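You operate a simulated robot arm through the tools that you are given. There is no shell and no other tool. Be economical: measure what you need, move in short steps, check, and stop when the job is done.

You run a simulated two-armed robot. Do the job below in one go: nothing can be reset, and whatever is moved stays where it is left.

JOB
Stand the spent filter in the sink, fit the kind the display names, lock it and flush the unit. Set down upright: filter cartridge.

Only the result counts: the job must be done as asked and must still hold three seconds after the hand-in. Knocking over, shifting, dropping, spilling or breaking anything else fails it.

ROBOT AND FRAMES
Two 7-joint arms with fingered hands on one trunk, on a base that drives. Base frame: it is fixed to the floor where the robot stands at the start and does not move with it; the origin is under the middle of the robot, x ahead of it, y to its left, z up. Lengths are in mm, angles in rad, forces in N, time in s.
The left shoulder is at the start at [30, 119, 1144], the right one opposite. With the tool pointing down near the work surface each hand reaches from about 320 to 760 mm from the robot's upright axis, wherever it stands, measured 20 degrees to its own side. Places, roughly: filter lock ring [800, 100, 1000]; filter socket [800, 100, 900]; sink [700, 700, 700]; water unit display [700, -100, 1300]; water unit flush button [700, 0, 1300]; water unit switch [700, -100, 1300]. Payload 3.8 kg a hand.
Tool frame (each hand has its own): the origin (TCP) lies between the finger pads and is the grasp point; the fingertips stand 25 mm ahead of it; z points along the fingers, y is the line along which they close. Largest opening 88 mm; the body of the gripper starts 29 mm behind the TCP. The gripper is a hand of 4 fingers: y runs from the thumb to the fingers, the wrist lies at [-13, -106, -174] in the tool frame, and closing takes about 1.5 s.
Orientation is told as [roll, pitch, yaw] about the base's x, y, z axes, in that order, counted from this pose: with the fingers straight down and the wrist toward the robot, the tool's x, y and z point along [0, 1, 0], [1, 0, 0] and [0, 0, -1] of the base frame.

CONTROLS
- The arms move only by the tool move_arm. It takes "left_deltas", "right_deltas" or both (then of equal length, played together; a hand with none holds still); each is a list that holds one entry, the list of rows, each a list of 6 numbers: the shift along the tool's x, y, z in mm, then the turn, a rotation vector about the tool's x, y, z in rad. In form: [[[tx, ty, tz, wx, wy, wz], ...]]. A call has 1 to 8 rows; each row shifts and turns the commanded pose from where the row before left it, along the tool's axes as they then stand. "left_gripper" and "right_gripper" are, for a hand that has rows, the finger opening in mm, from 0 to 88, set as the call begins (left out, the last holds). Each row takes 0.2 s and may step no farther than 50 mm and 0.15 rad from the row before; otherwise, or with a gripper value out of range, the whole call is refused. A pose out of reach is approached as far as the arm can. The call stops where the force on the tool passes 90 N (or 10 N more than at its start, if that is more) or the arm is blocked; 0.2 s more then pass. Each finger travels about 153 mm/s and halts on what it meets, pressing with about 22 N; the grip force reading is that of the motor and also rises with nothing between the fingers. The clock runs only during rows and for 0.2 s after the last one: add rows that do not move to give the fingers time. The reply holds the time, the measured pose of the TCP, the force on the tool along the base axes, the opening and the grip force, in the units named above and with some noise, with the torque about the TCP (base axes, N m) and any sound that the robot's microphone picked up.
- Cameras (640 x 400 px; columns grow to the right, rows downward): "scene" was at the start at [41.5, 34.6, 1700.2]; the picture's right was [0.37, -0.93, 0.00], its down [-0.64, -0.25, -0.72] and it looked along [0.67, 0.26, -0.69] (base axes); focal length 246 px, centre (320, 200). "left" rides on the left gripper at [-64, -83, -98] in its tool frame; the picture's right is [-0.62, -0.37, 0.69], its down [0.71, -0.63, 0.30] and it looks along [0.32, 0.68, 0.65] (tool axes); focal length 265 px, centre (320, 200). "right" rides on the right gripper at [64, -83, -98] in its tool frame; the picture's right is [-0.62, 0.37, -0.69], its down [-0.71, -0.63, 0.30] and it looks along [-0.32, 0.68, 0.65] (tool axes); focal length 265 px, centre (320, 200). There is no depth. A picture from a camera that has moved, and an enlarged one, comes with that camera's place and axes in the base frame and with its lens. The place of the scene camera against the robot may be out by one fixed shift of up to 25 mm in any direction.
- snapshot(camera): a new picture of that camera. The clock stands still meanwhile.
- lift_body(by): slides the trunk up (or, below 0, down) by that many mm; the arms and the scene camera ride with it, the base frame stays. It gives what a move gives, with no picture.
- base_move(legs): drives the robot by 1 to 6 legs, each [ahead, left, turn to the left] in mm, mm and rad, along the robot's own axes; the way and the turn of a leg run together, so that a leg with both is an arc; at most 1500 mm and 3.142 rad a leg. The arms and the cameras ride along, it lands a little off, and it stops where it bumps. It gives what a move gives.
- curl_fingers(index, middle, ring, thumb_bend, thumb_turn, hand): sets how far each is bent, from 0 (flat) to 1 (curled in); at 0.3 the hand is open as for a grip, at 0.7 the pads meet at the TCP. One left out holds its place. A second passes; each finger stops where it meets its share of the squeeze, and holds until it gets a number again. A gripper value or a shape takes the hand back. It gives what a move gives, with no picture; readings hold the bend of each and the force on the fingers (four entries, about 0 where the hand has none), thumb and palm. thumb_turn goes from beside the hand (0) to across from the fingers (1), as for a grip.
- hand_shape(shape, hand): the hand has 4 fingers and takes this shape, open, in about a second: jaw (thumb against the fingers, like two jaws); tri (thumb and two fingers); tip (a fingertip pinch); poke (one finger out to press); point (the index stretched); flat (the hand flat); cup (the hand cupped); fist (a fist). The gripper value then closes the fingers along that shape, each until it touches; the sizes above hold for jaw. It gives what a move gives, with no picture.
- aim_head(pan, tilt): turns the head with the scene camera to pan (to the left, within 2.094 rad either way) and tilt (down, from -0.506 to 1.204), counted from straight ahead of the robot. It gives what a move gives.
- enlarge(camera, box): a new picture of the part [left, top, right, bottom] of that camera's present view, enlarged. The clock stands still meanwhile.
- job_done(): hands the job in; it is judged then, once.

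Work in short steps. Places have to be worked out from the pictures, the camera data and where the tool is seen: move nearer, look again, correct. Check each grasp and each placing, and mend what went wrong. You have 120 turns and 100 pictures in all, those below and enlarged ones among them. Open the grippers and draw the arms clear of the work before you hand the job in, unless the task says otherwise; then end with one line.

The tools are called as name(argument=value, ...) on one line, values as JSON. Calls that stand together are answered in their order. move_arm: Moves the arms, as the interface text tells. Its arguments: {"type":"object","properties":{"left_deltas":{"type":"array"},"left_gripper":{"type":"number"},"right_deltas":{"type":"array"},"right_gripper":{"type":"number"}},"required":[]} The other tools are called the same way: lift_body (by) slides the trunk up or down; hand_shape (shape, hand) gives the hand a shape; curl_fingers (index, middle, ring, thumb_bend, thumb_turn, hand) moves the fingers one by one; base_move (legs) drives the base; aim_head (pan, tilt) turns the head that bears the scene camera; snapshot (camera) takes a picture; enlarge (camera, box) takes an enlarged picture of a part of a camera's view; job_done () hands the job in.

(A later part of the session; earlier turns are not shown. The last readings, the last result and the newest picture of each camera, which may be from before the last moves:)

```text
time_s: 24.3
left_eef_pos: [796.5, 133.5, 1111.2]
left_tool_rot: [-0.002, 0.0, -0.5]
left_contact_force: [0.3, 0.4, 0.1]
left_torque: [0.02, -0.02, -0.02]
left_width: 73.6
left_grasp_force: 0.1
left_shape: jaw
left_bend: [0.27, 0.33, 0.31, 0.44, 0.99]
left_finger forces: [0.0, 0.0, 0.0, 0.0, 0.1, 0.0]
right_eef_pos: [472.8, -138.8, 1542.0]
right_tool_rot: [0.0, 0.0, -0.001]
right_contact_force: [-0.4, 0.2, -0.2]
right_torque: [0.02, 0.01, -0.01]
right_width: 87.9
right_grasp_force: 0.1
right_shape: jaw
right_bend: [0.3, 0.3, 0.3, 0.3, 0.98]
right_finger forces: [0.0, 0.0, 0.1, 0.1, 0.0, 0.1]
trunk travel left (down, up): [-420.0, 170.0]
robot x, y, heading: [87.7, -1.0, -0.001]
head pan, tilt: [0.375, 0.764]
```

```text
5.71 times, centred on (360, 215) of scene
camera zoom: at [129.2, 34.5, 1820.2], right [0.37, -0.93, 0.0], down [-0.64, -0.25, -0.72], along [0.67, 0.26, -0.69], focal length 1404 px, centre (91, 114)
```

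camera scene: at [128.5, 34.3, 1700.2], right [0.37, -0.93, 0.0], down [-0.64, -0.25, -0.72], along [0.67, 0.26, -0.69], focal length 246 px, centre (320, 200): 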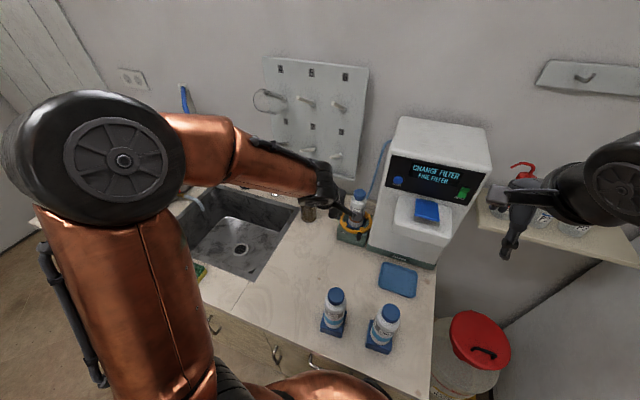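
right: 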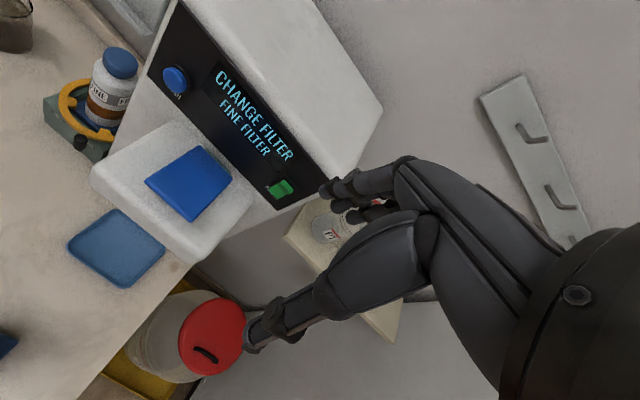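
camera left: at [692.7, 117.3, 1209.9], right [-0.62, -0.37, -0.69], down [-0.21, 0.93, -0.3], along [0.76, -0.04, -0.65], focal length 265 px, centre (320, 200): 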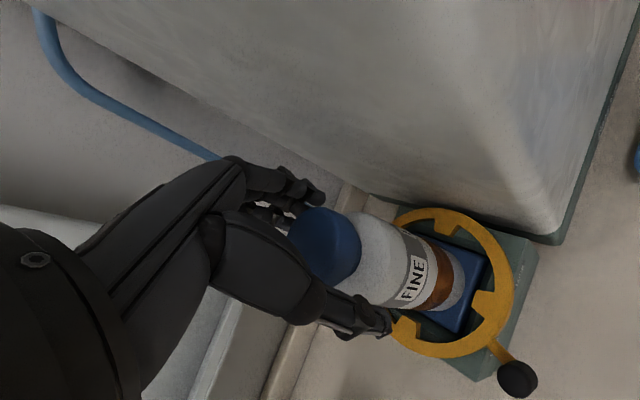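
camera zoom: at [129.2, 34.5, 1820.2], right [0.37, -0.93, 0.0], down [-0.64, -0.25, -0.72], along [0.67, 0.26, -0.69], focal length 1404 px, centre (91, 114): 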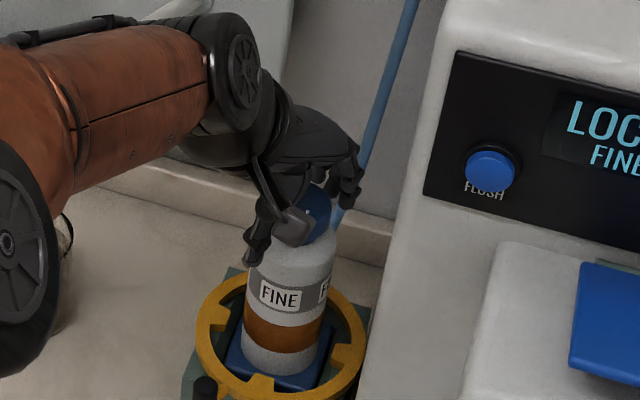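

Cap seems to span about z 1102–1130, so I raise 8 mm to get the pads on the cap, then close gently.

move_arm(left_deltas=[[[0, 0, -8, 0, 0, 0], [0, 0, 0, 0, 0, 0]]])

move_arm(left_deltas=[[[0, 0, 0, 0, 0, 0], [0, 0, 0, 0, 0, 0], [0, 0, 0, 0, 0, 0], [0, 0, 0, 0, 0, 0], [0, 0, 0, 0, 0, 0], [0, 0, 0, 0, 0, 0], [0, 0, 0, 0, 0, 0]]], left_gripper=0)

snapshot(camera="left")

```text
time_s: 24.9
left_eef_pos: [797.0, 131.6, 1119.1]
left_tool_rot: [-0.001, 0.001, -0.503]
left_contact_force: [-0.5, -0.7, -0.3]
left_torque: [-0.02, -0.01, -0.03]
left_width: 73.6
left_grasp_force: 0.1
left_shape: jaw
left_bend: [0.27, 0.33, 0.31, 0.44, 0.99]
left_finger forces: [0.1, 0.0, 0.1, 0.0, 0.0, 0.1]
right_eef_pos: [470.4, -140.3, 1542.8]
right_tool_rot: [0.0, -0.001, -0.001]
right_contact_force: [0.2, 0.0, 0.4]
right_torque: [0.0, 0.01, -0.02]
right_width: 87.6
right_grasp_force: 0.1
right_shape: jaw
right_bend: [0.3, 0.3, 0.3, 0.3, 0.98]
right_finger forces: [0.0, 0.0, 0.0, 0.0, 0.0, 0.0]
trunk travel left (down, up): [-420.0, 170.0]
robot x, y, heading: [90.5, -0.5, 0.001]
head pan, tilt: [0.375, 0.764]
```

```text
time_s: 26.5
left_eef_pos: [796.6, 133.6, 1118.4]
left_tool_rot: [0.0, 0.0, -0.502]
left_contact_force: [-1.2, 0.3, 1.6]
left_torque: [0.01, 0.0, 0.0]
left_width: 37.1
left_grasp_force: 22.1
left_shape: jaw
left_bend: [0.74, 0.46, 0.5, 0.73, 1.0]
left_finger forces: [11.3, 6.5, 0.4, 0.0, 19.4, 0.0]
right_eef_pos: [470.1, -138.8, 1542.0]
right_tool_rot: [0.0, 0.001, 0.001]
right_contact_force: [-0.8, -0.3, 0.3]
right_torque: [0.01, -0.04, 0.0]
right_width: 87.6
right_grasp_force: 0.0
right_shape: jaw
right_bend: [0.3, 0.3, 0.3, 0.3, 0.98]
right_finger forces: [0.1, 0.0, 0.0, 0.1, 0.0, 0.0]
trunk travel left (down, up): [-420.0, 170.0]
robot x, y, heading: [85.5, 0.1, 0.003]
head pan, tilt: [0.375, 0.764]
```

```text
68 pictures are left
camera left: at [691.7, 116.8, 1218.4], right [-0.62, -0.37, -0.69], down [-0.21, 0.93, -0.3], along [0.76, -0.04, -0.65], focal length 265 px, centre (320, 200)
```

left: 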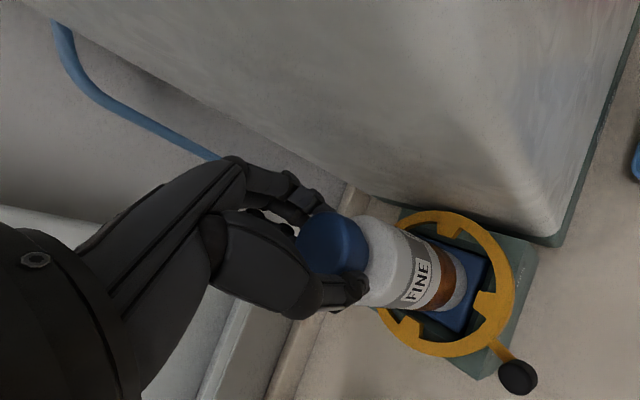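

Held with 22 N. I lift straight up 40 mm slowly and check it comes out of the socket.

move_arm(left_deltas=[[[0, 0, -8, 0, 0, 0], [0, 0, -8, 0, 0, 0], [0, 0, -12, 0, 0, 0], [0, 0, -12, 0, 0, 0]]])

enlarge(camera="scene", box=[300, 180, 420, 260])

```text
time_s: 27.5
left_eef_pos: [796.6, 132.4, 1158.9]
left_tool_rot: [0.0, 0.001, -0.501]
left_contact_force: [-0.3, 0.2, -4.8]
left_torque: [0.01, 0.01, 0.01]
left_width: 36.7
left_grasp_force: 21.8
left_shape: jaw
left_bend: [0.74, 0.46, 0.5, 0.73, 1.0]
left_finger forces: [11.7, 6.5, 0.5, 0.0, 18.8, 0.1]
right_eef_pos: [470.7, -139.3, 1542.9]
right_tool_rot: [-0.001, 0.001, -0.003]
right_contact_force: [0.2, 0.2, -0.1]
right_torque: [0.01, 0.01, -0.02]
right_width: 87.6
right_grasp_force: 0.1
right_shape: jaw
right_bend: [0.3, 0.3, 0.3, 0.3, 0.98]
right_finger forces: [0.0, 0.0, 0.0, 0.0, 0.0, 0.1]
trunk travel left (down, up): [-420.0, 170.0]
robot x, y, heading: [89.6, -4.3, -0.002]
head pan, tilt: [0.375, 0.764]
```

```text
5.00 times, centred on (360, 220) of scene
camera zoom: at [128.5, 34.5, 1820.2], right [0.37, -0.93, 0.0], down [-0.64, -0.25, -0.72], along [0.67, 0.26, -0.69], focal length 1228 px, centre (120, 100)
```

zoom: 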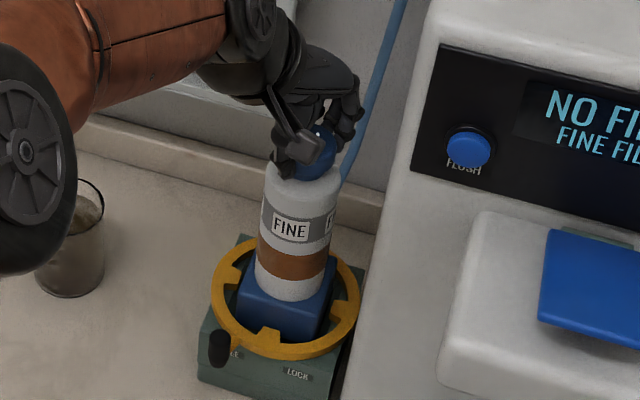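

"NO FILTER": it is out cleanly; square blue base belongs to the cartridge, total height about 200 mm. I raise it and draw it back toward the sink, then look.

move_arm(left_deltas=[[[0, 0, -35, 0, 0, 0], [0, 0, -35, 0, 0, 0], [0, 0, -30, 0, 0, 0], [2.2, -37.7, 0, 0, 0, 0], [2.2, -37.7, 0, 0, 0, 0], [2.2, -37.7, 0, 0, 0, 0], [2.2, -37.7, 0, 0, 0, 0], [2.2, -37.7, 0, 0, 0, 0]]])

aim_head(pan=0.7, tilt=0.764)

snapshot(camera="scene")

snapshot(camera="left")

```text
time_s: 29.3
left_eef_pos: [636.3, 234.7, 1261.2]
left_tool_rot: [0.001, -0.002, -0.501]
left_contact_force: [0.6, -0.4, -4.2]
left_torque: [-0.05, -0.1, 0.0]
left_width: 36.5
left_grasp_force: 21.8
left_shape: jaw
left_bend: [0.74, 0.46, 0.51, 0.73, 1.0]
left_finger forces: [11.8, 6.4, 1.6, 0.1, 18.7, 0.0]
right_eef_pos: [469.8, -137.3, 1543.1]
right_tool_rot: [0.0, -0.001, -0.001]
right_contact_force: [-0.1, 0.4, -0.1]
right_torque: [0.02, -0.03, -0.01]
right_width: 87.6
right_grasp_force: 0.0
right_shape: jaw
right_bend: [0.3, 0.3, 0.3, 0.3, 0.98]
right_finger forces: [0.0, 0.0, 0.0, 0.0, 0.1, 0.1]
trunk travel left (down, up): [-420.0, 170.0]
robot x, y, heading: [86.4, 3.1, -0.001]
head pan, tilt: [0.375, 0.764]
```

```text
time_s: 30.2
left_eef_pos: [637.2, 234.9, 1260.2]
left_tool_rot: [0.001, 0.002, -0.501]
left_contact_force: [-0.8, -0.3, -4.1]
left_torque: [0.0, 0.02, -0.03]
left_width: 36.8
left_grasp_force: 22.0
left_shape: jaw
left_bend: [0.74, 0.46, 0.51, 0.73, 1.0]
left_finger forces: [11.6, 6.3, 1.6, 0.0, 19.3, 0.0]
right_eef_pos: [471.6, -139.6, 1543.6]
right_tool_rot: [0.001, -0.001, -0.001]
right_contact_force: [-0.1, 1.3, -0.3]
right_torque: [0.01, 0.01, -0.01]
right_width: 87.8
right_grasp_force: 0.0
right_shape: jaw
right_bend: [0.3, 0.3, 0.3, 0.3, 0.98]
right_finger forces: [0.0, 0.1, 0.0, 0.0, 0.0, 0.1]
trunk travel left (down, up): [-420.0, 170.0]
robot x, y, heading: [90.2, -2.6, -0.003]
head pan, tilt: [0.7, 0.764]
```

```text
66 pictures are left
camera scene: at [115.6, 57.2, 1820.2], right [0.64, -0.77, 0.0], down [-0.53, -0.45, -0.72], along [0.55, 0.46, -0.69], focal length 246 px, centre (320, 200)
```

scene: 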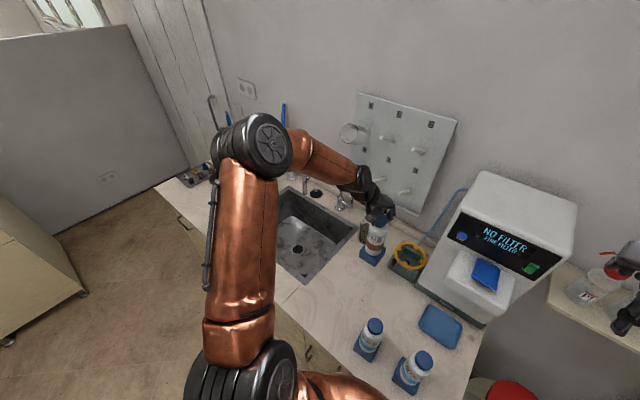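

```text
65 pictures are left
camera left: at [532.2, 217.8, 1359.2], right [-0.62, -0.37, -0.69], down [-0.21, 0.93, -0.3], along [0.75, -0.04, -0.65], focal length 265 px, centre (320, 200)
```

left: 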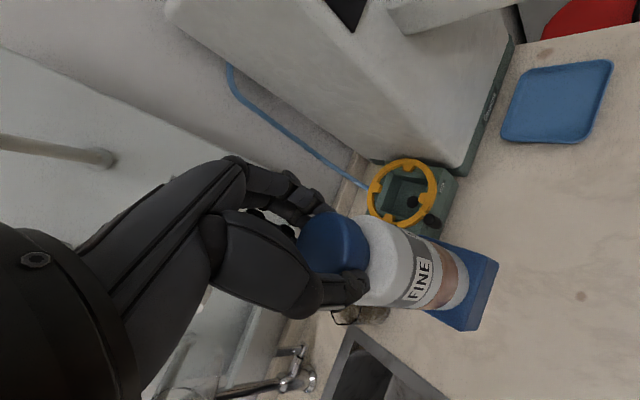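

Clear so far. I carry it over the sink's near-right part, about [590,545].

move_arm(left_deltas=[[[31.2, -23.7, 0, 0, 0, 0], [31.2, -23.7, 0, 0, 0, 0], [31.2, -23.7, 0, 0, 0, 0], [31.2, -23.7, 0, 0, 0, 0], [31.2, -23.7, 0, 0, 0, 0], [31.2, -23.7, 0, 0, 0, 0], [31.2, -23.7, 0, 0, 0, 0], [31.2, -23.7, 0, 0, 0, 0]]])

snapshot(camera="scene")

snapshot(camera="left")

```text
time_s: 32.0
left_eef_pos: [590.3, 543.4, 1258.9]
left_tool_rot: [-0.002, -0.001, -0.501]
left_contact_force: [0.4, 0.1, -4.4]
left_torque: [0.05, -0.1, 0.0]
left_width: 36.6
left_grasp_force: 22.4
left_shape: jaw
left_bend: [0.74, 0.46, 0.51, 0.73, 1.0]
left_finger forces: [11.1, 6.6, 2.3, 0.0, 18.6, 0.0]
right_eef_pos: [471.1, -137.4, 1542.8]
right_tool_rot: [-0.001, 0.001, -0.001]
right_contact_force: [0.1, -0.1, -0.5]
right_torque: [-0.01, 0.0, 0.01]
right_width: 87.6
right_grasp_force: 0.0
right_shape: jaw
right_bend: [0.3, 0.3, 0.3, 0.3, 0.98]
right_finger forces: [0.0, 0.0, 0.0, 0.0, 0.0, 0.0]
trunk travel left (down, up): [-420.0, 170.0]
robot x, y, heading: [85.7, -3.0, -0.002]
head pan, tilt: [0.7, 0.764]
```

```text
64 pictures are left
camera scene: at [115.2, 59.2, 1820.1], right [0.64, -0.77, 0.0], down [-0.53, -0.45, -0.72], along [0.55, 0.46, -0.69], focal length 246 px, centre (320, 200)
```

scene: 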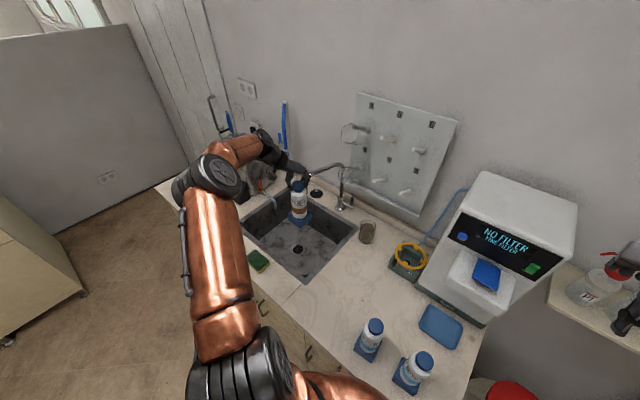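

```text
63 pictures are left
camera left: at [485.7, 528.6, 1358.4], right [-0.62, -0.37, -0.69], down [-0.21, 0.93, -0.31], along [0.76, -0.04, -0.65], focal length 265 px, centre (320, 200)
```

left: 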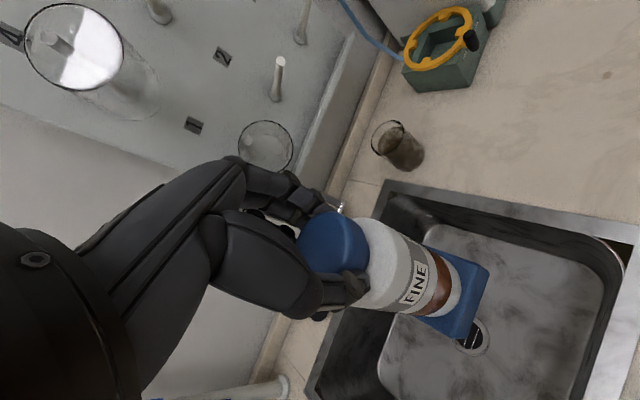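

Drain at about [632,645,748]; below the cartridge the floor is clear. I lower 270 mm, then feel for the floor.

move_arm(left_deltas=[[[0, 0, 40, 0, 0, 0], [0, 0, 40, 0, 0, 0], [0, 0, 40, 0, 0, 0], [0, 0, 40, 0, 0, 0], [0, 0, 40, 0, 0, 0], [0, 0, 40, 0, 0, 0], [0, 0, 30, 0, 0, 0]]])

snapshot(camera="left")

enlarge(camera="scene", box=[220, 140, 380, 290])

```text
time_s: 33.6
left_eef_pos: [585.7, 539.1, 991.0]
left_tool_rot: [-0.003, -0.001, -0.502]
left_contact_force: [0.4, 0.6, -4.5]
left_torque: [-0.07, 0.01, 0.01]
left_width: 36.3
left_grasp_force: 21.8
left_shape: jaw
left_bend: [0.74, 0.46, 0.51, 0.73, 1.0]
left_finger forces: [12.0, 6.1, 2.1, 0.0, 18.6, 0.0]
left hand out of reach, approached as far as the arm can: row 7
right_eef_pos: [472.5, -139.5, 1542.0]
right_tool_rot: [-0.002, 0.0, 0.0]
right_contact_force: [-0.8, 0.9, 0.4]
right_torque: [-0.01, 0.03, -0.03]
right_width: 87.4
right_grasp_force: 0.0
right_shape: jaw
right_bend: [0.3, 0.3, 0.3, 0.3, 0.98]
right_finger forces: [0.1, 0.0, 0.0, 0.1, 0.0, 0.0]
trunk travel left (down, up): [-420.0, 170.0]
robot x, y, heading: [89.6, 0.7, 0.001]
head pan, tilt: [0.7, 0.764]
```

```text
62 pictures are left
camera left: at [480.8, 522.8, 1090.2], right [-0.62, -0.37, -0.69], down [-0.21, 0.93, -0.31], along [0.75, -0.05, -0.65], focal length 265 px, centre (320, 200)
```

left: 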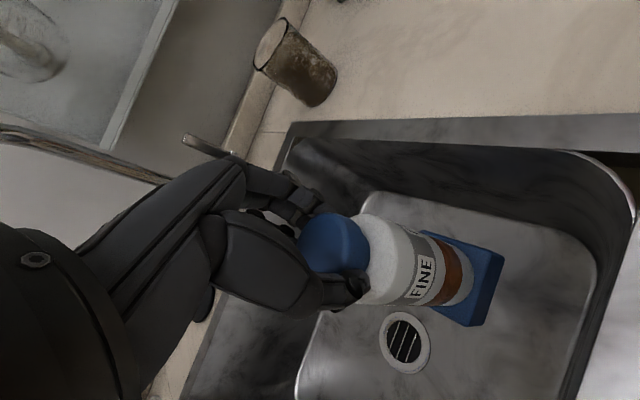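

```text
2.67 times, centred on (300, 215) of scene
camera zoom: at [115.3, 58.1, 1820.2], right [0.64, -0.77, 0.0], down [-0.53, -0.45, -0.72], along [0.55, 0.46, -0.69], focal length 655 px, centre (373, 160)
```

zoom: 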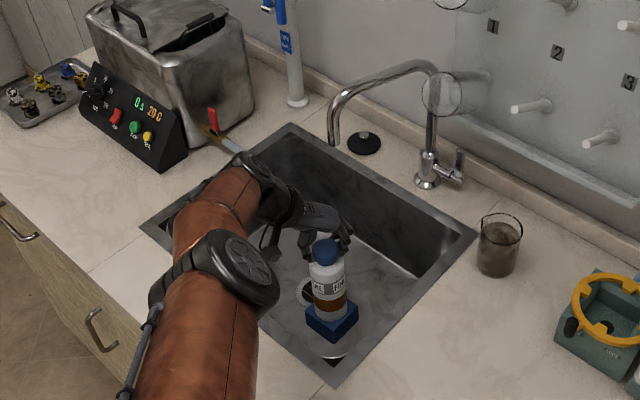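

Floor now triangulates to z≈710, so the TCP must reach about 898. The arm is at its limit with the trunk up, so I lower the trunk 60 mm.

lift_body(by=-60)

snapshot(camera="left")

enlarge(camera="scene", box=[220, 140, 380, 290])

```text
time_s: 34.6
left_eef_pos: [585.1, 538.5, 931.3]
left_tool_rot: [-0.003, -0.001, -0.5]
left_contact_force: [0.7, -0.2, -3.3]
left_torque: [0.0, 0.03, 0.0]
left_width: 36.5
left_grasp_force: 21.8
left_shape: jaw
left_bend: [0.74, 0.46, 0.51, 0.73, 1.0]
left_finger forces: [11.3, 6.2, 2.4, 0.1, 17.8, 0.0]
right_eef_pos: [471.1, -138.7, 1483.4]
right_tool_rot: [0.002, -0.001, -0.001]
right_contact_force: [0.2, -0.2, 0.0]
right_torque: [0.0, 0.03, -0.02]
right_width: 88.0
right_grasp_force: 0.1
right_shape: jaw
right_bend: [0.3, 0.3, 0.3, 0.3, 0.98]
right_finger forces: [0.0, 0.0, 0.0, 0.0, 0.1, 0.0]
trunk travel left (down, up): [-360.0, 230.0]
robot x, y, heading: [85.8, 2.2, 0.002]
head pan, tilt: [0.7, 0.764]
```

```text
60 pictures are left
camera left: at [480.6, 523.3, 1031.0], right [-0.62, -0.37, -0.69], down [-0.21, 0.93, -0.3], along [0.75, -0.04, -0.65], focal length 265 px, centre (320, 200)
```

left: 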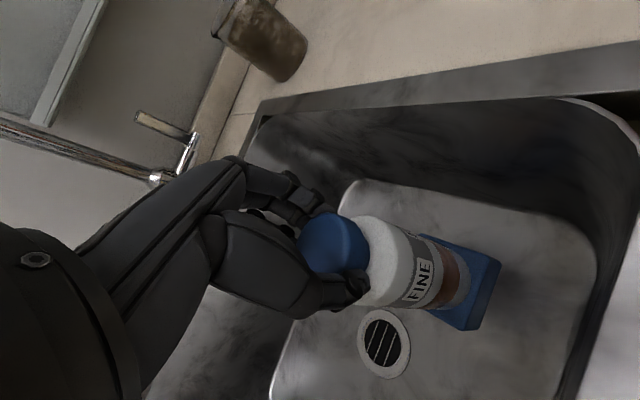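

```text
2.67 times, centred on (300, 215) of scene
camera zoom: at [115.0, 58.0, 1760.3], right [0.64, -0.77, 0.0], down [-0.53, -0.45, -0.72], along [0.55, 0.46, -0.69], focal length 655 px, centre (373, 160)
```

zoom: 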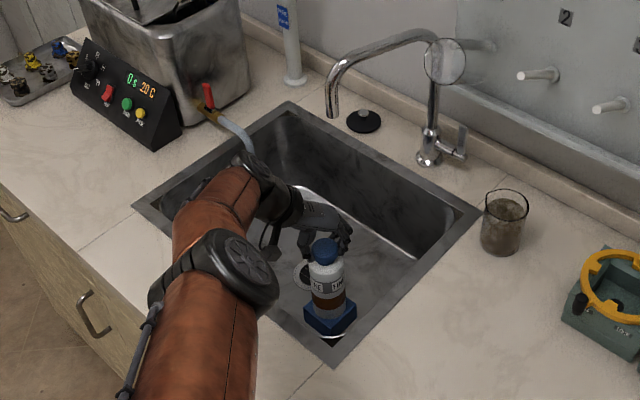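

Floor still reads ~712, so about 30 mm remain. I lower by arm in small steps.

move_arm(left_deltas=[[[0, 0, 6, 0, 0, 0], [0, 0, 6, 0, 0, 0], [0, 0, 5, 0, 0, 0], [0, 0, 4, 0, 0, 0]]])

```text
time_s: 35.6
left_eef_pos: [579.0, 533.5, 913.3]
left_tool_rot: [0.0, 0.0, -0.5]
left_contact_force: [-0.3, 0.5, -3.5]
left_torque: [0.0, 0.02, -0.02]
left_width: 36.4
left_grasp_force: 21.7
left_shape: jaw
left_bend: [0.74, 0.46, 0.51, 0.73, 1.0]
left_finger forces: [11.0, 6.2, 2.4, 0.0, 17.7, 0.0]
left hand out of reach, approached as far as the arm can: row 1, 4
right_eef_pos: [472.1, -139.7, 1481.2]
right_tool_rot: [0.0, 0.0, -0.001]
right_contact_force: [0.1, -0.2, 0.0]
right_torque: [0.0, -0.01, -0.01]
right_width: 87.7
right_grasp_force: 0.1
right_shape: jaw
right_bend: [0.3, 0.3, 0.3, 0.3, 0.98]
right_finger forces: [0.1, 0.0, 0.0, 0.1, 0.0, 0.0]
trunk travel left (down, up): [-360.0, 230.0]
robot x, y, heading: [87.0, 0.8, -0.002]
head pan, tilt: [0.7, 0.764]
```

At the reach limit again; I raise the hand 40 and lower the trunk 40 to win reach.

move_arm(left_deltas=[[[0, 0, -20, 0, 0, 0], [0, 0, -20, 0, 0, 0]]])

lift_body(by=-40)

move_arm(left_deltas=[[[0, 0, 4, 0, 0, 0], [0, 0, 3, 0, 0, 0], [0, 0, 3, 0, 0, 0]]])

```text
time_s: 36.2
left_eef_pos: [579.8, 533.9, 954.8]
left_tool_rot: [-0.001, 0.002, -0.502]
left_contact_force: [1.0, 0.4, -4.1]
left_torque: [-0.03, 0.02, 0.02]
left_width: 36.2
left_grasp_force: 21.8
left_shape: jaw
left_bend: [0.74, 0.46, 0.51, 0.73, 1.0]
left_finger forces: [11.2, 6.2, 2.4, 0.1, 17.6, 0.0]
right_eef_pos: [471.4, -138.3, 1483.6]
right_tool_rot: [0.001, 0.001, -0.002]
right_contact_force: [-0.2, 0.3, -0.1]
right_torque: [-0.03, -0.01, -0.03]
right_width: 88.0
right_grasp_force: 0.2
right_shape: jaw
right_bend: [0.3, 0.3, 0.3, 0.3, 0.98]
right_finger forces: [0.0, 0.0, 0.0, 0.1, 0.0, 0.1]
trunk travel left (down, up): [-360.0, 230.0]
robot x, y, heading: [87.9, 0.8, 0.004]
head pan, tilt: [0.7, 0.764]
```

```text
time_s: 37.0
left_eef_pos: [579.8, 533.7, 914.4]
left_tool_rot: [0.0, 0.001, -0.501]
left_contact_force: [-0.5, -0.1, -3.8]
left_torque: [0.03, 0.02, 0.0]
left_width: 36.4
left_grasp_force: 22.4
left_shape: jaw
left_bend: [0.74, 0.46, 0.51, 0.73, 1.0]
left_finger forces: [11.1, 6.2, 2.5, 0.1, 17.8, 0.1]
right_eef_pos: [470.6, -139.8, 1442.3]
right_tool_rot: [0.001, 0.001, -0.001]
right_contact_force: [-0.4, -0.2, -0.2]
right_torque: [-0.01, 0.0, 0.01]
right_width: 87.5
right_grasp_force: 0.2
right_shape: jaw
right_bend: [0.3, 0.3, 0.3, 0.3, 0.98]
right_finger forces: [0.0, 0.1, 0.0, 0.0, 0.0, 0.0]
trunk travel left (down, up): [-320.0, 270.0]
robot x, y, heading: [85.5, -1.6, -0.0]
head pan, tilt: [0.7, 0.764]
```

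```text
time_s: 37.8
left_eef_pos: [579.4, 534.1, 904.0]
left_tool_rot: [-0.002, -0.001, -0.5]
left_contact_force: [0.2, 0.1, -4.0]
left_torque: [0.01, 0.02, -0.01]
left_width: 36.2
left_grasp_force: 21.9
left_shape: jaw
left_bend: [0.74, 0.46, 0.51, 0.73, 1.0]
left_finger forces: [11.2, 6.1, 2.5, 0.1, 17.7, 0.0]
right_eef_pos: [471.1, -138.6, 1442.2]
right_tool_rot: [0.001, 0.001, 0.0]
right_contact_force: [-0.5, -0.2, -1.0]
right_torque: [0.03, 0.01, -0.01]
right_width: 87.7
right_grasp_force: 0.0
right_shape: jaw
right_bend: [0.3, 0.3, 0.3, 0.3, 0.98]
right_finger forces: [0.1, 0.0, 0.1, 0.0, 0.1, 0.0]
trunk travel left (down, up): [-320.0, 270.0]
robot x, y, heading: [87.4, -2.1, -0.001]
head pan, tilt: [0.7, 0.764]
```

Still hanging free (−4 N). I go on in 3 mm steps.

move_arm(left_deltas=[[[0, 0, 3, 0, 0, 0], [0, 0, 2, 0, 0, 0], [0, 0, 2, 0, 0, 0]]])

enlarge(camera="scene", box=[250, 180, 370, 290])

```text
time_s: 38.6
left_eef_pos: [578.7, 534.6, 897.6]
left_tool_rot: [-0.001, 0.002, -0.501]
left_contact_force: [0.4, -0.6, -1.0]
left_torque: [0.03, -0.01, -0.03]
left_width: 36.2
left_grasp_force: 22.3
left_shape: jaw
left_bend: [0.74, 0.46, 0.51, 0.73, 1.0]
left_finger forces: [11.4, 6.2, 2.5, 0.0, 18.3, 0.0]
right_eef_pos: [471.4, -139.6, 1442.1]
right_tool_rot: [0.001, -0.001, 0.0]
right_contact_force: [-0.1, -0.2, -0.4]
right_torque: [0.03, 0.01, 0.0]
right_width: 87.8
right_grasp_force: 0.2
right_shape: jaw
right_bend: [0.3, 0.3, 0.3, 0.3, 0.98]
right_finger forces: [0.0, 0.0, 0.0, 0.0, 0.0, 0.1]
trunk travel left (down, up): [-320.0, 270.0]
robot x, y, heading: [87.7, 1.6, -0.003]
head pan, tilt: [0.7, 0.764]
```

```text
3.64 times, centred on (310, 235) of scene
camera zoom: at [114.5, 57.4, 1720.2], right [0.64, -0.77, 0.0], down [-0.53, -0.45, -0.72], along [0.55, 0.46, -0.69], focal length 893 px, centre (356, 73)
```

zoom: 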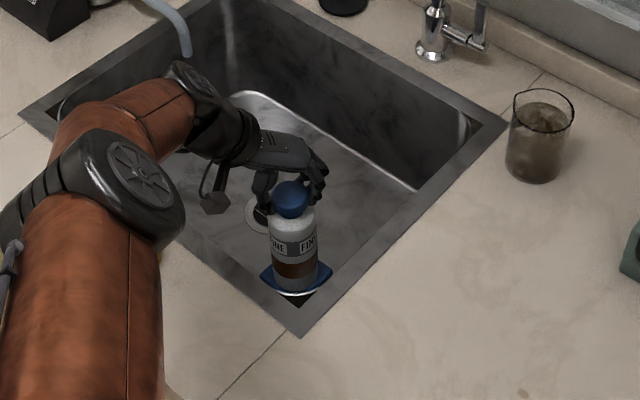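

Load has gone to −1 N: it stands on the floor. I lower 1 mm more and open.

move_arm(left_deltas=[[[0, 0, 1, 0, 0, 0], [0, 0, 0, 0, 0, 0]]])

move_arm(left_deltas=[[[0, 0, 0, 0, 0, 0], [0, 0, 0, 0, 0, 0], [0, 0, 0, 0, 0, 0], [0, 0, 0, 0, 0, 0]]], left_gripper=80)

snapshot(camera="left")

```text
time_s: 39.2
left_eef_pos: [579.1, 533.5, 897.0]
left_tool_rot: [0.001, 0.0, -0.502]
left_contact_force: [-0.5, -2.1, 2.8]
left_torque: [-0.06, -0.01, -0.01]
left_width: 36.6
left_grasp_force: 22.5
left_shape: jaw
left_bend: [0.74, 0.46, 0.51, 0.73, 1.0]
left_finger forces: [11.8, 6.3, 2.2, 0.0, 19.0, 0.0]
right_eef_pos: [470.4, -139.0, 1442.6]
right_tool_rot: [0.0, -0.001, 0.0]
right_contact_force: [-0.2, -0.8, -0.3]
right_torque: [0.01, -0.02, -0.01]
right_width: 87.7
right_grasp_force: 0.0
right_shape: jaw
right_bend: [0.3, 0.3, 0.3, 0.3, 0.98]
right_finger forces: [0.1, 0.1, 0.1, 0.0, 0.0, 0.0]
trunk travel left (down, up): [-320.0, 270.0]
robot x, y, heading: [84.9, 0.4, -0.0]
head pan, tilt: [0.7, 0.764]
```

```text
time_s: 40.2
left_eef_pos: [579.1, 533.4, 896.8]
left_tool_rot: [-0.001, 0.001, -0.5]
left_contact_force: [-0.6, -0.4, -0.3]
left_torque: [-0.03, -0.02, -0.01]
left_width: 79.8
left_grasp_force: 0.0
left_shape: jaw
left_bend: [0.31, 0.32, 0.3, 0.32, 0.98]
left_finger forces: [0.0, 0.1, 0.1, 0.0, 0.1, 0.0]
right_eef_pos: [470.6, -138.6, 1443.2]
right_tool_rot: [0.0, 0.001, -0.001]
right_contact_force: [0.9, 0.5, -0.2]
right_torque: [-0.01, -0.01, 0.03]
right_width: 87.7
right_grasp_force: 0.1
right_shape: jaw
right_bend: [0.3, 0.3, 0.3, 0.3, 0.98]
right_finger forces: [0.0, 0.0, 0.1, 0.0, 0.0, 0.0]
trunk travel left (down, up): [-320.0, 270.0]
robot x, y, heading: [85.8, -1.1, 0.004]
head pan, tilt: [0.7, 0.764]
```

```text
57 pictures are left
camera left: at [474.7, 518.0, 995.0], right [-0.62, -0.37, -0.69], down [-0.21, 0.93, -0.3], along [0.76, -0.04, -0.65], focal length 265 px, centre (320, 200)
```

left: 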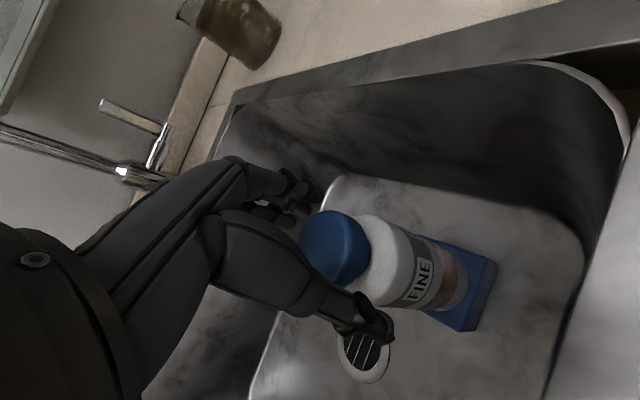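

Cartridge stands free and upright on the sink floor. I lift the hand straight up, clear of it.

move_arm(left_deltas=[[[0, 0, -30, 0, 0, 0], [0, 0, -45, 0, 0, 0], [0, 0, -45, 0, 0, 0], [0, 0, -45, 0, 0, 0], [0, 0, -45, 0, 0, 0], [0, 0, -45, 0, 0, 0], [0, 0, -45, 0, 0, 0]]], left_gripper=88)

enlarge(camera="left", box=[300, 150, 640, 400])

```text
time_s: 41.8
left_eef_pos: [579.3, 533.3, 1197.7]
left_tool_rot: [-0.001, 0.0, -0.5]
left_contact_force: [0.1, 0.2, -1.3]
left_torque: [0.02, 0.01, 0.01]
left_width: 87.4
left_grasp_force: 0.2
left_shape: jaw
left_bend: [0.3, 0.3, 0.3, 0.3, 0.98]
left_finger forces: [0.0, 0.0, 0.0, 0.0, 0.0, 0.1]
right_eef_pos: [470.2, -140.4, 1441.3]
right_tool_rot: [0.0, 0.001, -0.002]
right_contact_force: [-0.2, -1.8, 0.5]
right_torque: [0.04, -0.01, -0.03]
right_width: 87.7
right_grasp_force: 0.1
right_shape: jaw
right_bend: [0.3, 0.3, 0.3, 0.3, 0.98]
right_finger forces: [0.1, 0.0, 0.0, 0.1, 0.1, 0.1]
trunk travel left (down, up): [-320.0, 270.0]
robot x, y, heading: [87.7, 2.6, -0.004]
head pan, tilt: [0.7, 0.764]
```

```text
1.60 times, centred on (470, 275) of left
camera zoom: at [474.5, 517.3, 1296.2], right [-0.62, -0.37, -0.69], down [-0.21, 0.93, -0.3], along [0.75, -0.04, -0.65], focal length 425 px, centre (80, 80)
```

zoom: 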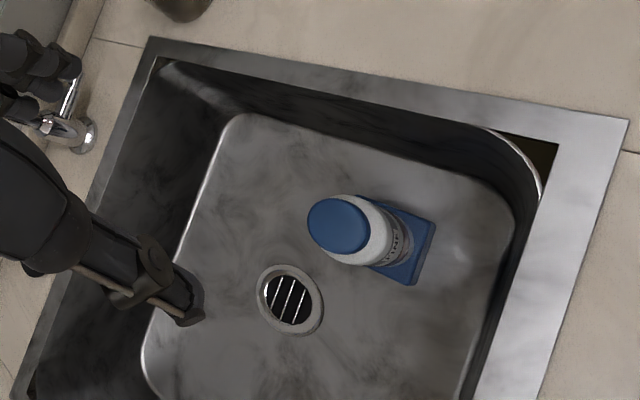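

Now for the fresh FINE cartridge: I drive back and right so that it lies well in the left hand's range, and turn the head straight.

base_move(legs=[[-90, 0, 0], [0, -180, 0]])

aim_head(pan=0.3, tilt=0.9)

snapshot(camera="scene")

```text
time_s: 44.0
left_eef_pos: [490.6, 354.3, 1196.0]
left_tool_rot: [0.0, 0.002, -0.499]
left_contact_force: [0.3, 0.3, 0.9]
left_torque: [0.03, -0.02, -0.02]
left_width: 87.5
left_grasp_force: 0.0
left_shape: jaw
left_bend: [0.3, 0.3, 0.3, 0.3, 0.98]
left_finger forces: [0.1, 0.0, 0.0, 0.0, 0.0, 0.0]
right_eef_pos: [383.2, -319.8, 1443.0]
right_tool_rot: [0.0, -0.001, 0.0]
right_contact_force: [0.3, -0.5, 1.0]
right_torque: [0.0, 0.0, 0.0]
right_width: 87.8
right_grasp_force: 0.1
right_shape: jaw
right_bend: [0.3, 0.3, 0.3, 0.3, 0.98]
right_finger forces: [0.0, 0.0, 0.0, 0.0, 0.0, 0.1]
trunk travel left (down, up): [-320.0, 270.0]
robot x, y, heading: [0.2, -181.0, 0.003]
head pan, tilt: [0.7, 0.764]
```

```text
time_s: 44.9
left_eef_pos: [490.5, 354.5, 1194.8]
left_tool_rot: [-0.001, 0.0, -0.499]
left_contact_force: [0.7, -0.1, -0.6]
left_torque: [0.02, 0.01, -0.03]
left_width: 87.6
left_grasp_force: 0.0
left_shape: jaw
left_bend: [0.3, 0.3, 0.3, 0.3, 0.98]
left_finger forces: [0.0, 0.0, 0.1, 0.1, 0.0, 0.1]
right_eef_pos: [382.8, -318.4, 1442.2]
right_tool_rot: [0.001, -0.001, 0.003]
right_contact_force: [0.4, -0.2, -0.1]
right_torque: [-0.02, 0.0, -0.01]
right_width: 88.0
right_grasp_force: 0.1
right_shape: jaw
right_bend: [0.3, 0.3, 0.3, 0.3, 0.98]
right_finger forces: [0.0, 0.0, 0.0, 0.0, 0.1, 0.0]
trunk travel left (down, up): [-320.0, 270.0]
robot x, y, heading: [-2.6, -177.9, 0.001]
head pan, tilt: [0.3, 0.901]
```

```text
55 pictures are left
camera scene: at [35.7, -153.2, 1709.4], right [0.3, -0.95, 0.0], down [-0.75, -0.23, -0.62], along [0.59, 0.18, -0.78], focal length 246 px, centre (320, 200)
```

scene: 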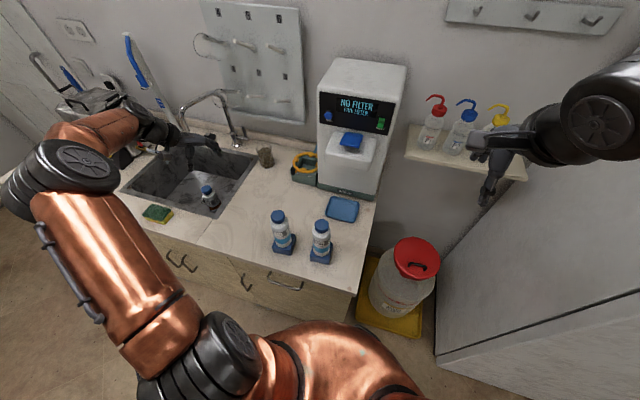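

I carry the open hand at z≈1195 toward above the FINE cartridge.

move_arm(left_deltas=[[[-45, 17, 0, 0, 0, 0], [-45, 17, 0, 0, 0, 0], [-45, 17, 0, 0, 0, 0], [-45, 17, 0, 0, 0, 0], [-45, 17, 0, 0, 0, 0], [-45, 17, 0, 0, 0, 0], [-45, 17, 0, 0, 0, 0], [-45, 17, 0, 0, 0, 0]]], left_gripper=74)

snapshot(camera="left")

snapshot(camera="scene")

```text
time_s: 46.7
left_eef_pos: [436.7, -27.9, 1196.2]
left_tool_rot: [0.002, 0.002, -0.496]
left_contact_force: [0.7, 0.4, -0.7]
left_torque: [0.06, 0.0, 0.0]
left_width: 74.1
left_grasp_force: 0.1
left_shape: jaw
left_bend: [0.27, 0.33, 0.31, 0.44, 0.98]
left_finger forces: [0.0, 0.0, 0.1, 0.0, 0.0, 0.0]
right_eef_pos: [382.5, -320.7, 1442.6]
right_tool_rot: [0.001, 0.0, 0.001]
right_contact_force: [0.0, 0.7, 0.0]
right_torque: [0.02, -0.01, 0.0]
right_width: 87.8
right_grasp_force: 0.1
right_shape: jaw
right_bend: [0.3, 0.3, 0.3, 0.3, 0.98]
right_finger forces: [0.0, 0.1, 0.0, 0.0, 0.0, 0.1]
trunk travel left (down, up): [-320.0, 270.0]
robot x, y, heading: [-1.4, -180.4, 0.003]
head pan, tilt: [0.3, 0.901]
```

```text
54 pictures are left
camera left: at [332.7, -44.2, 1295.0], right [-0.62, -0.37, -0.69], down [-0.21, 0.93, -0.3], along [0.76, -0.04, -0.65], focal length 265 px, centre (320, 200)
```

left: 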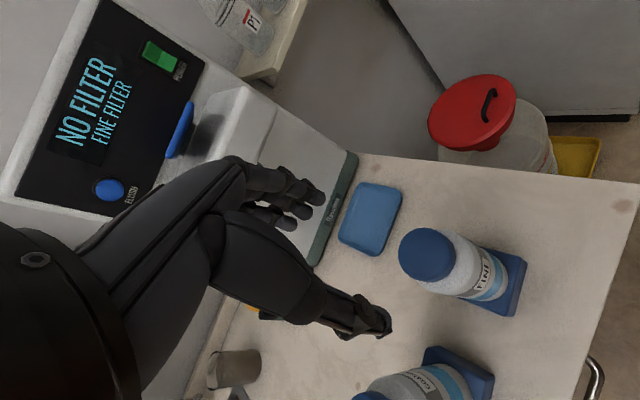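

```text
53 pictures are left
camera scene: at [35.8, -156.4, 1709.5], right [0.3, -0.95, 0.0], down [-0.75, -0.23, -0.62], along [0.59, 0.19, -0.78], focal length 246 px, centre (320, 200)
```

scene: 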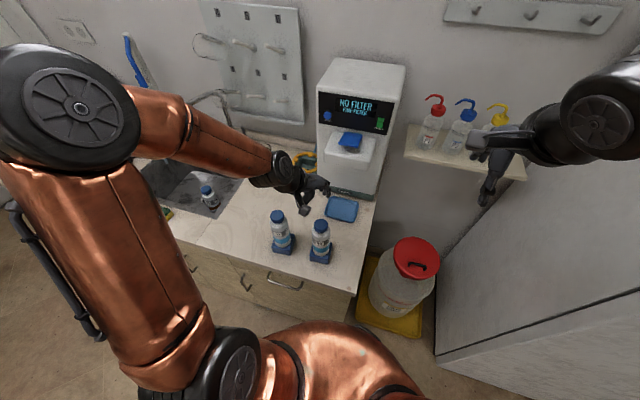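

FINE cap is at about [435,−44]. I enlarge to measure the yaw of its square base.

enlarge(camera="left", box=[380, 210, 540, 330])

```text
3.33 times, centred on (460, 270) of left
camera zoom: at [332.7, -44.2, 1295.0], right [-0.62, -0.37, -0.69], down [-0.21, 0.93, -0.3], along [0.76, -0.04, -0.65], focal length 885 px, centre (-147, -33)
```

zoom: 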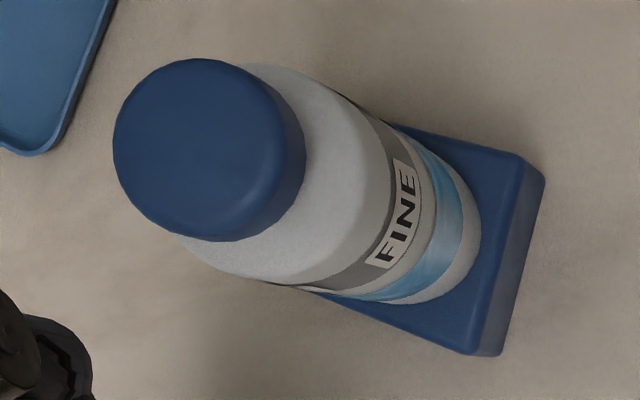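

Fresh base yaw ≈ +0.06, the spent one in the socket was ≈ −0.04, so I take the fresh one at hand yaw −0.4. I align above the cap and go down part way.

move_arm(left_deltas=[[[0, 0, 0, 0, 0, -0.1], [-15.5, 4.4, 0, 0, 0, 0], [0, 0, 25, 0, 0, 0], [0, 0, 25, 0, 0, 0]]])

snapshot(camera="left")

```text
time_s: 47.7
left_eef_pos: [434.5, -44.2, 1145.3]
left_tool_rot: [-0.002, 0.0, -0.398]
left_contact_force: [0.6, 0.1, 0.0]
left_torque: [0.01, -0.03, 0.03]
left_width: 74.2
left_grasp_force: 0.1
left_shape: jaw
left_bend: [0.27, 0.33, 0.31, 0.44, 0.98]
left_finger forces: [0.0, 0.1, 0.0, 0.1, 0.0, 0.0]
right_eef_pos: [383.4, -319.0, 1443.6]
right_tool_rot: [-0.001, 0.002, 0.002]
right_contact_force: [0.3, -0.3, -0.7]
right_torque: [-0.01, -0.04, -0.01]
right_width: 87.7
right_grasp_force: 0.0
right_shape: jaw
right_bend: [0.3, 0.3, 0.3, 0.3, 0.98]
right_finger forces: [0.0, 0.0, 0.0, 0.0, 0.0, 0.1]
trunk travel left (down, up): [-320.0, 270.0]
robot x, y, heading: [-2.8, -178.4, 0.002]
head pan, tilt: [0.3, 0.901]
```

```text
51 pictures are left
camera left: at [333.2, -70.2, 1245.0], right [-0.58, -0.43, -0.69], down [-0.3, 0.9, -0.3], along [0.75, 0.03, -0.66], focal length 265 px, centre (320, 200)
```

left: 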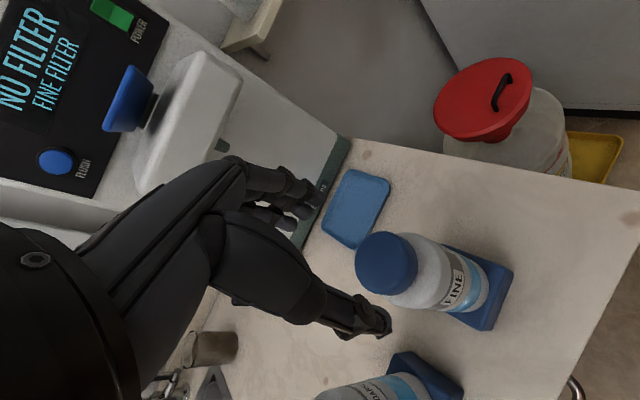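

Cap is centred within 2 mm. I descend to z≈1068 (188 mm above the counter, same grip as before).

move_arm(left_deltas=[[[0, 0, 30, 0, 0, 0], [0, 0, 25, 0, 0, 0], [0, 0, 22, 0, 0, 0]]])

snapshot(camera="left")

```text
time_s: 48.5
left_eef_pos: [434.7, -43.4, 1069.0]
left_tool_rot: [-0.001, 0.003, -0.4]
left_contact_force: [0.1, 0.0, -0.1]
left_torque: [0.02, 0.0, 0.02]
left_width: 74.2
left_grasp_force: 0.1
left_shape: jaw
left_bend: [0.27, 0.33, 0.31, 0.44, 0.98]
left_finger forces: [0.1, 0.0, 0.1, 0.0, 0.0, 0.0]
right_eef_pos: [383.1, -318.4, 1442.5]
right_tool_rot: [0.001, 0.0, 0.002]
right_contact_force: [0.8, -0.4, 0.2]
right_torque: [0.0, 0.01, 0.04]
right_width: 87.5
right_grasp_force: 0.1
right_shape: jaw
right_bend: [0.3, 0.3, 0.3, 0.3, 0.98]
right_finger forces: [0.0, 0.1, 0.1, 0.0, 0.1, 0.1]
trunk travel left (down, up): [-320.0, 270.0]
robot x, y, heading: [-2.3, -179.1, 0.002]
head pan, tilt: [0.3, 0.901]
```

```text
50 pictures are left
camera left: at [333.0, -69.8, 1168.1], right [-0.58, -0.43, -0.69], down [-0.3, 0.9, -0.3], along [0.76, 0.03, -0.65], focal length 265 px, centre (320, 200)
```

left: 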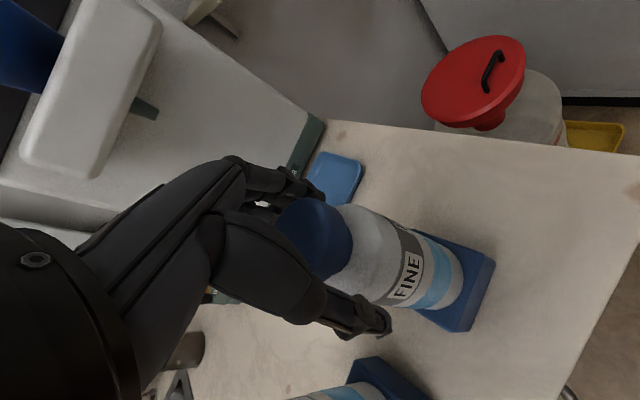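

Compared with the earlier grip the hand is ~9 mm low relative to the cap; I raise 9 mm and close.

move_arm(left_deltas=[[[0, 0, -9, 0, 0, 0], [0, 0, 0, 0, 0, 0]]])

move_arm(left_deltas=[[[0, 0, 0, 0, 0, 0], [0, 0, 0, 0, 0, 0], [0, 0, 0, 0, 0, 0], [0, 0, 0, 0, 0, 0], [0, 0, 0, 0, 0, 0], [0, 0, 0, 0, 0, 0], [0, 0, 0, 0, 0, 0]]], left_gripper=0)

snapshot(camera="left")

```text
time_s: 49.1
left_eef_pos: [436.6, -43.2, 1077.4]
left_tool_rot: [0.0, 0.001, -0.399]
left_contact_force: [0.1, -0.3, 0.1]
left_torque: [-0.05, 0.02, 0.02]
left_width: 74.1
left_grasp_force: 0.0
left_shape: jaw
left_bend: [0.27, 0.33, 0.31, 0.44, 0.98]
left_finger forces: [0.0, 0.0, 0.0, 0.1, 0.0, 0.0]
right_eef_pos: [383.0, -319.5, 1442.7]
right_tool_rot: [0.0, 0.001, 0.003]
right_contact_force: [0.1, -0.3, 0.0]
right_torque: [0.0, -0.01, 0.01]
right_width: 87.6
right_grasp_force: 0.0
right_shape: jaw
right_bend: [0.3, 0.3, 0.3, 0.3, 0.98]
right_finger forces: [0.1, 0.0, 0.1, 0.0, 0.0, 0.0]
trunk travel left (down, up): [-320.0, 270.0]
robot x, y, heading: [0.6, -179.8, 0.002]
head pan, tilt: [0.3, 0.901]
```

```text
time_s: 50.7
left_eef_pos: [435.8, -43.6, 1078.6]
left_tool_rot: [0.0, -0.001, -0.398]
left_contact_force: [2.2, 0.5, 4.5]
left_torque: [-0.2, -0.62, 0.04]
left_width: 32.6
left_grasp_force: 22.1
left_shape: jaw
left_bend: [0.74, 0.49, 0.54, 0.75, 1.0]
left_finger forces: [16.3, 9.5, 0.0, 0.0, 21.1, 0.1]
right_eef_pos: [382.6, -319.4, 1441.8]
right_tool_rot: [-0.001, -0.001, 0.001]
right_contact_force: [0.0, 0.5, 0.1]
right_torque: [0.01, 0.0, 0.02]
right_width: 87.7
right_grasp_force: 0.0
right_shape: jaw
right_bend: [0.3, 0.3, 0.3, 0.3, 0.98]
right_finger forces: [0.1, 0.1, 0.0, 0.0, 0.0, 0.1]
trunk travel left (down, up): [-320.0, 270.0]
robot x, y, heading: [1.2, -183.0, 0.002]
head pan, tilt: [0.3, 0.901]
```

```text
49 pictures are left
camera left: at [332.9, -70.2, 1177.6], right [-0.58, -0.43, -0.69], down [-0.3, 0.9, -0.3], along [0.76, 0.03, -0.65], focal length 265 px, centre (320, 200)
```

left: 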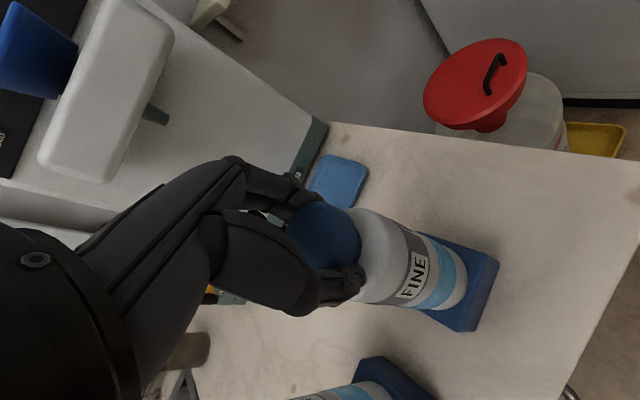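

Grip is narrower (32.6) with a torque — fingers partly under the cap. I reopen, raise 6 mm and close again.

move_arm(left_deltas=[[[0, 0, 0, 0, 0, 0], [0, 0, 0, 0, 0, 0], [0, 0, 0, 0, 0, 0], [0, 0, -6, 0, 0, 0], [0, 0, 0, 0, 0, 0]]], left_gripper=74)

move_arm(left_deltas=[[[0, 0, 0, 0, 0, 0], [0, 0, 0, 0, 0, 0], [0, 0, 0, 0, 0, 0], [0, 0, 0, 0, 0, 0], [0, 0, 0, 0, 0, 0], [0, 0, 0, 0, 0, 0], [0, 0, 0, 0, 0, 0]]], left_gripper=0)

snapshot(camera="left")

```text
time_s: 51.9
left_eef_pos: [436.1, -43.1, 1085.1]
left_tool_rot: [0.0, 0.002, -0.398]
left_contact_force: [1.1, -0.1, 0.7]
left_torque: [0.02, 0.02, 0.0]
left_width: 73.7
left_grasp_force: 0.1
left_shape: jaw
left_bend: [0.27, 0.33, 0.31, 0.45, 0.99]
left_finger forces: [0.0, 0.0, 0.1, 0.0, 0.0, 0.0]
right_eef_pos: [383.1, -319.5, 1442.8]
right_tool_rot: [-0.002, -0.001, 0.003]
right_contact_force: [0.2, -0.2, -0.1]
right_torque: [0.02, -0.01, 0.03]
right_width: 87.7
right_grasp_force: 0.1
right_shape: jaw
right_bend: [0.3, 0.3, 0.3, 0.3, 0.98]
right_finger forces: [0.0, 0.0, 0.0, 0.0, 0.0, 0.1]
trunk travel left (down, up): [-320.0, 270.0]
robot x, y, heading: [-6.2, -178.0, 0.002]
head pan, tilt: [0.3, 0.901]
```

```text
time_s: 53.5
left_eef_pos: [435.8, -42.9, 1084.2]
left_tool_rot: [0.0, 0.002, -0.397]
left_contact_force: [-0.7, -0.5, 0.4]
left_torque: [-0.02, -0.02, 0.0]
left_width: 32.9
left_grasp_force: 22.3
left_shape: jaw
left_bend: [0.74, 0.52, 0.55, 0.74, 1.0]
left_finger forces: [12.1, 5.3, 0.0, 0.0, 18.3, 0.0]
right_eef_pos: [381.7, -319.0, 1443.6]
right_tool_rot: [-0.001, -0.002, 0.001]
right_contact_force: [-0.3, 0.0, -0.8]
right_torque: [-0.01, 0.01, 0.0]
right_width: 87.6
right_grasp_force: 0.1
right_shape: jaw
right_bend: [0.3, 0.3, 0.3, 0.3, 0.98]
right_finger forces: [0.0, 0.0, 0.1, 0.0, 0.0, 0.1]
trunk travel left (down, up): [-320.0, 270.0]
robot x, y, heading: [-3.9, -183.6, 0.003]
head pan, tilt: [0.3, 0.901]
```

```text
48 pictures are left
camera left: at [333.3, -69.8, 1183.2], right [-0.58, -0.43, -0.69], down [-0.3, 0.9, -0.3], along [0.76, 0.03, -0.65], focal length 265 px, centre (320, 200)
```

left: 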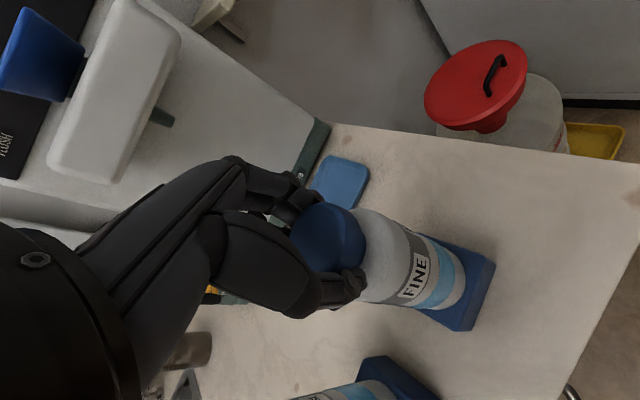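

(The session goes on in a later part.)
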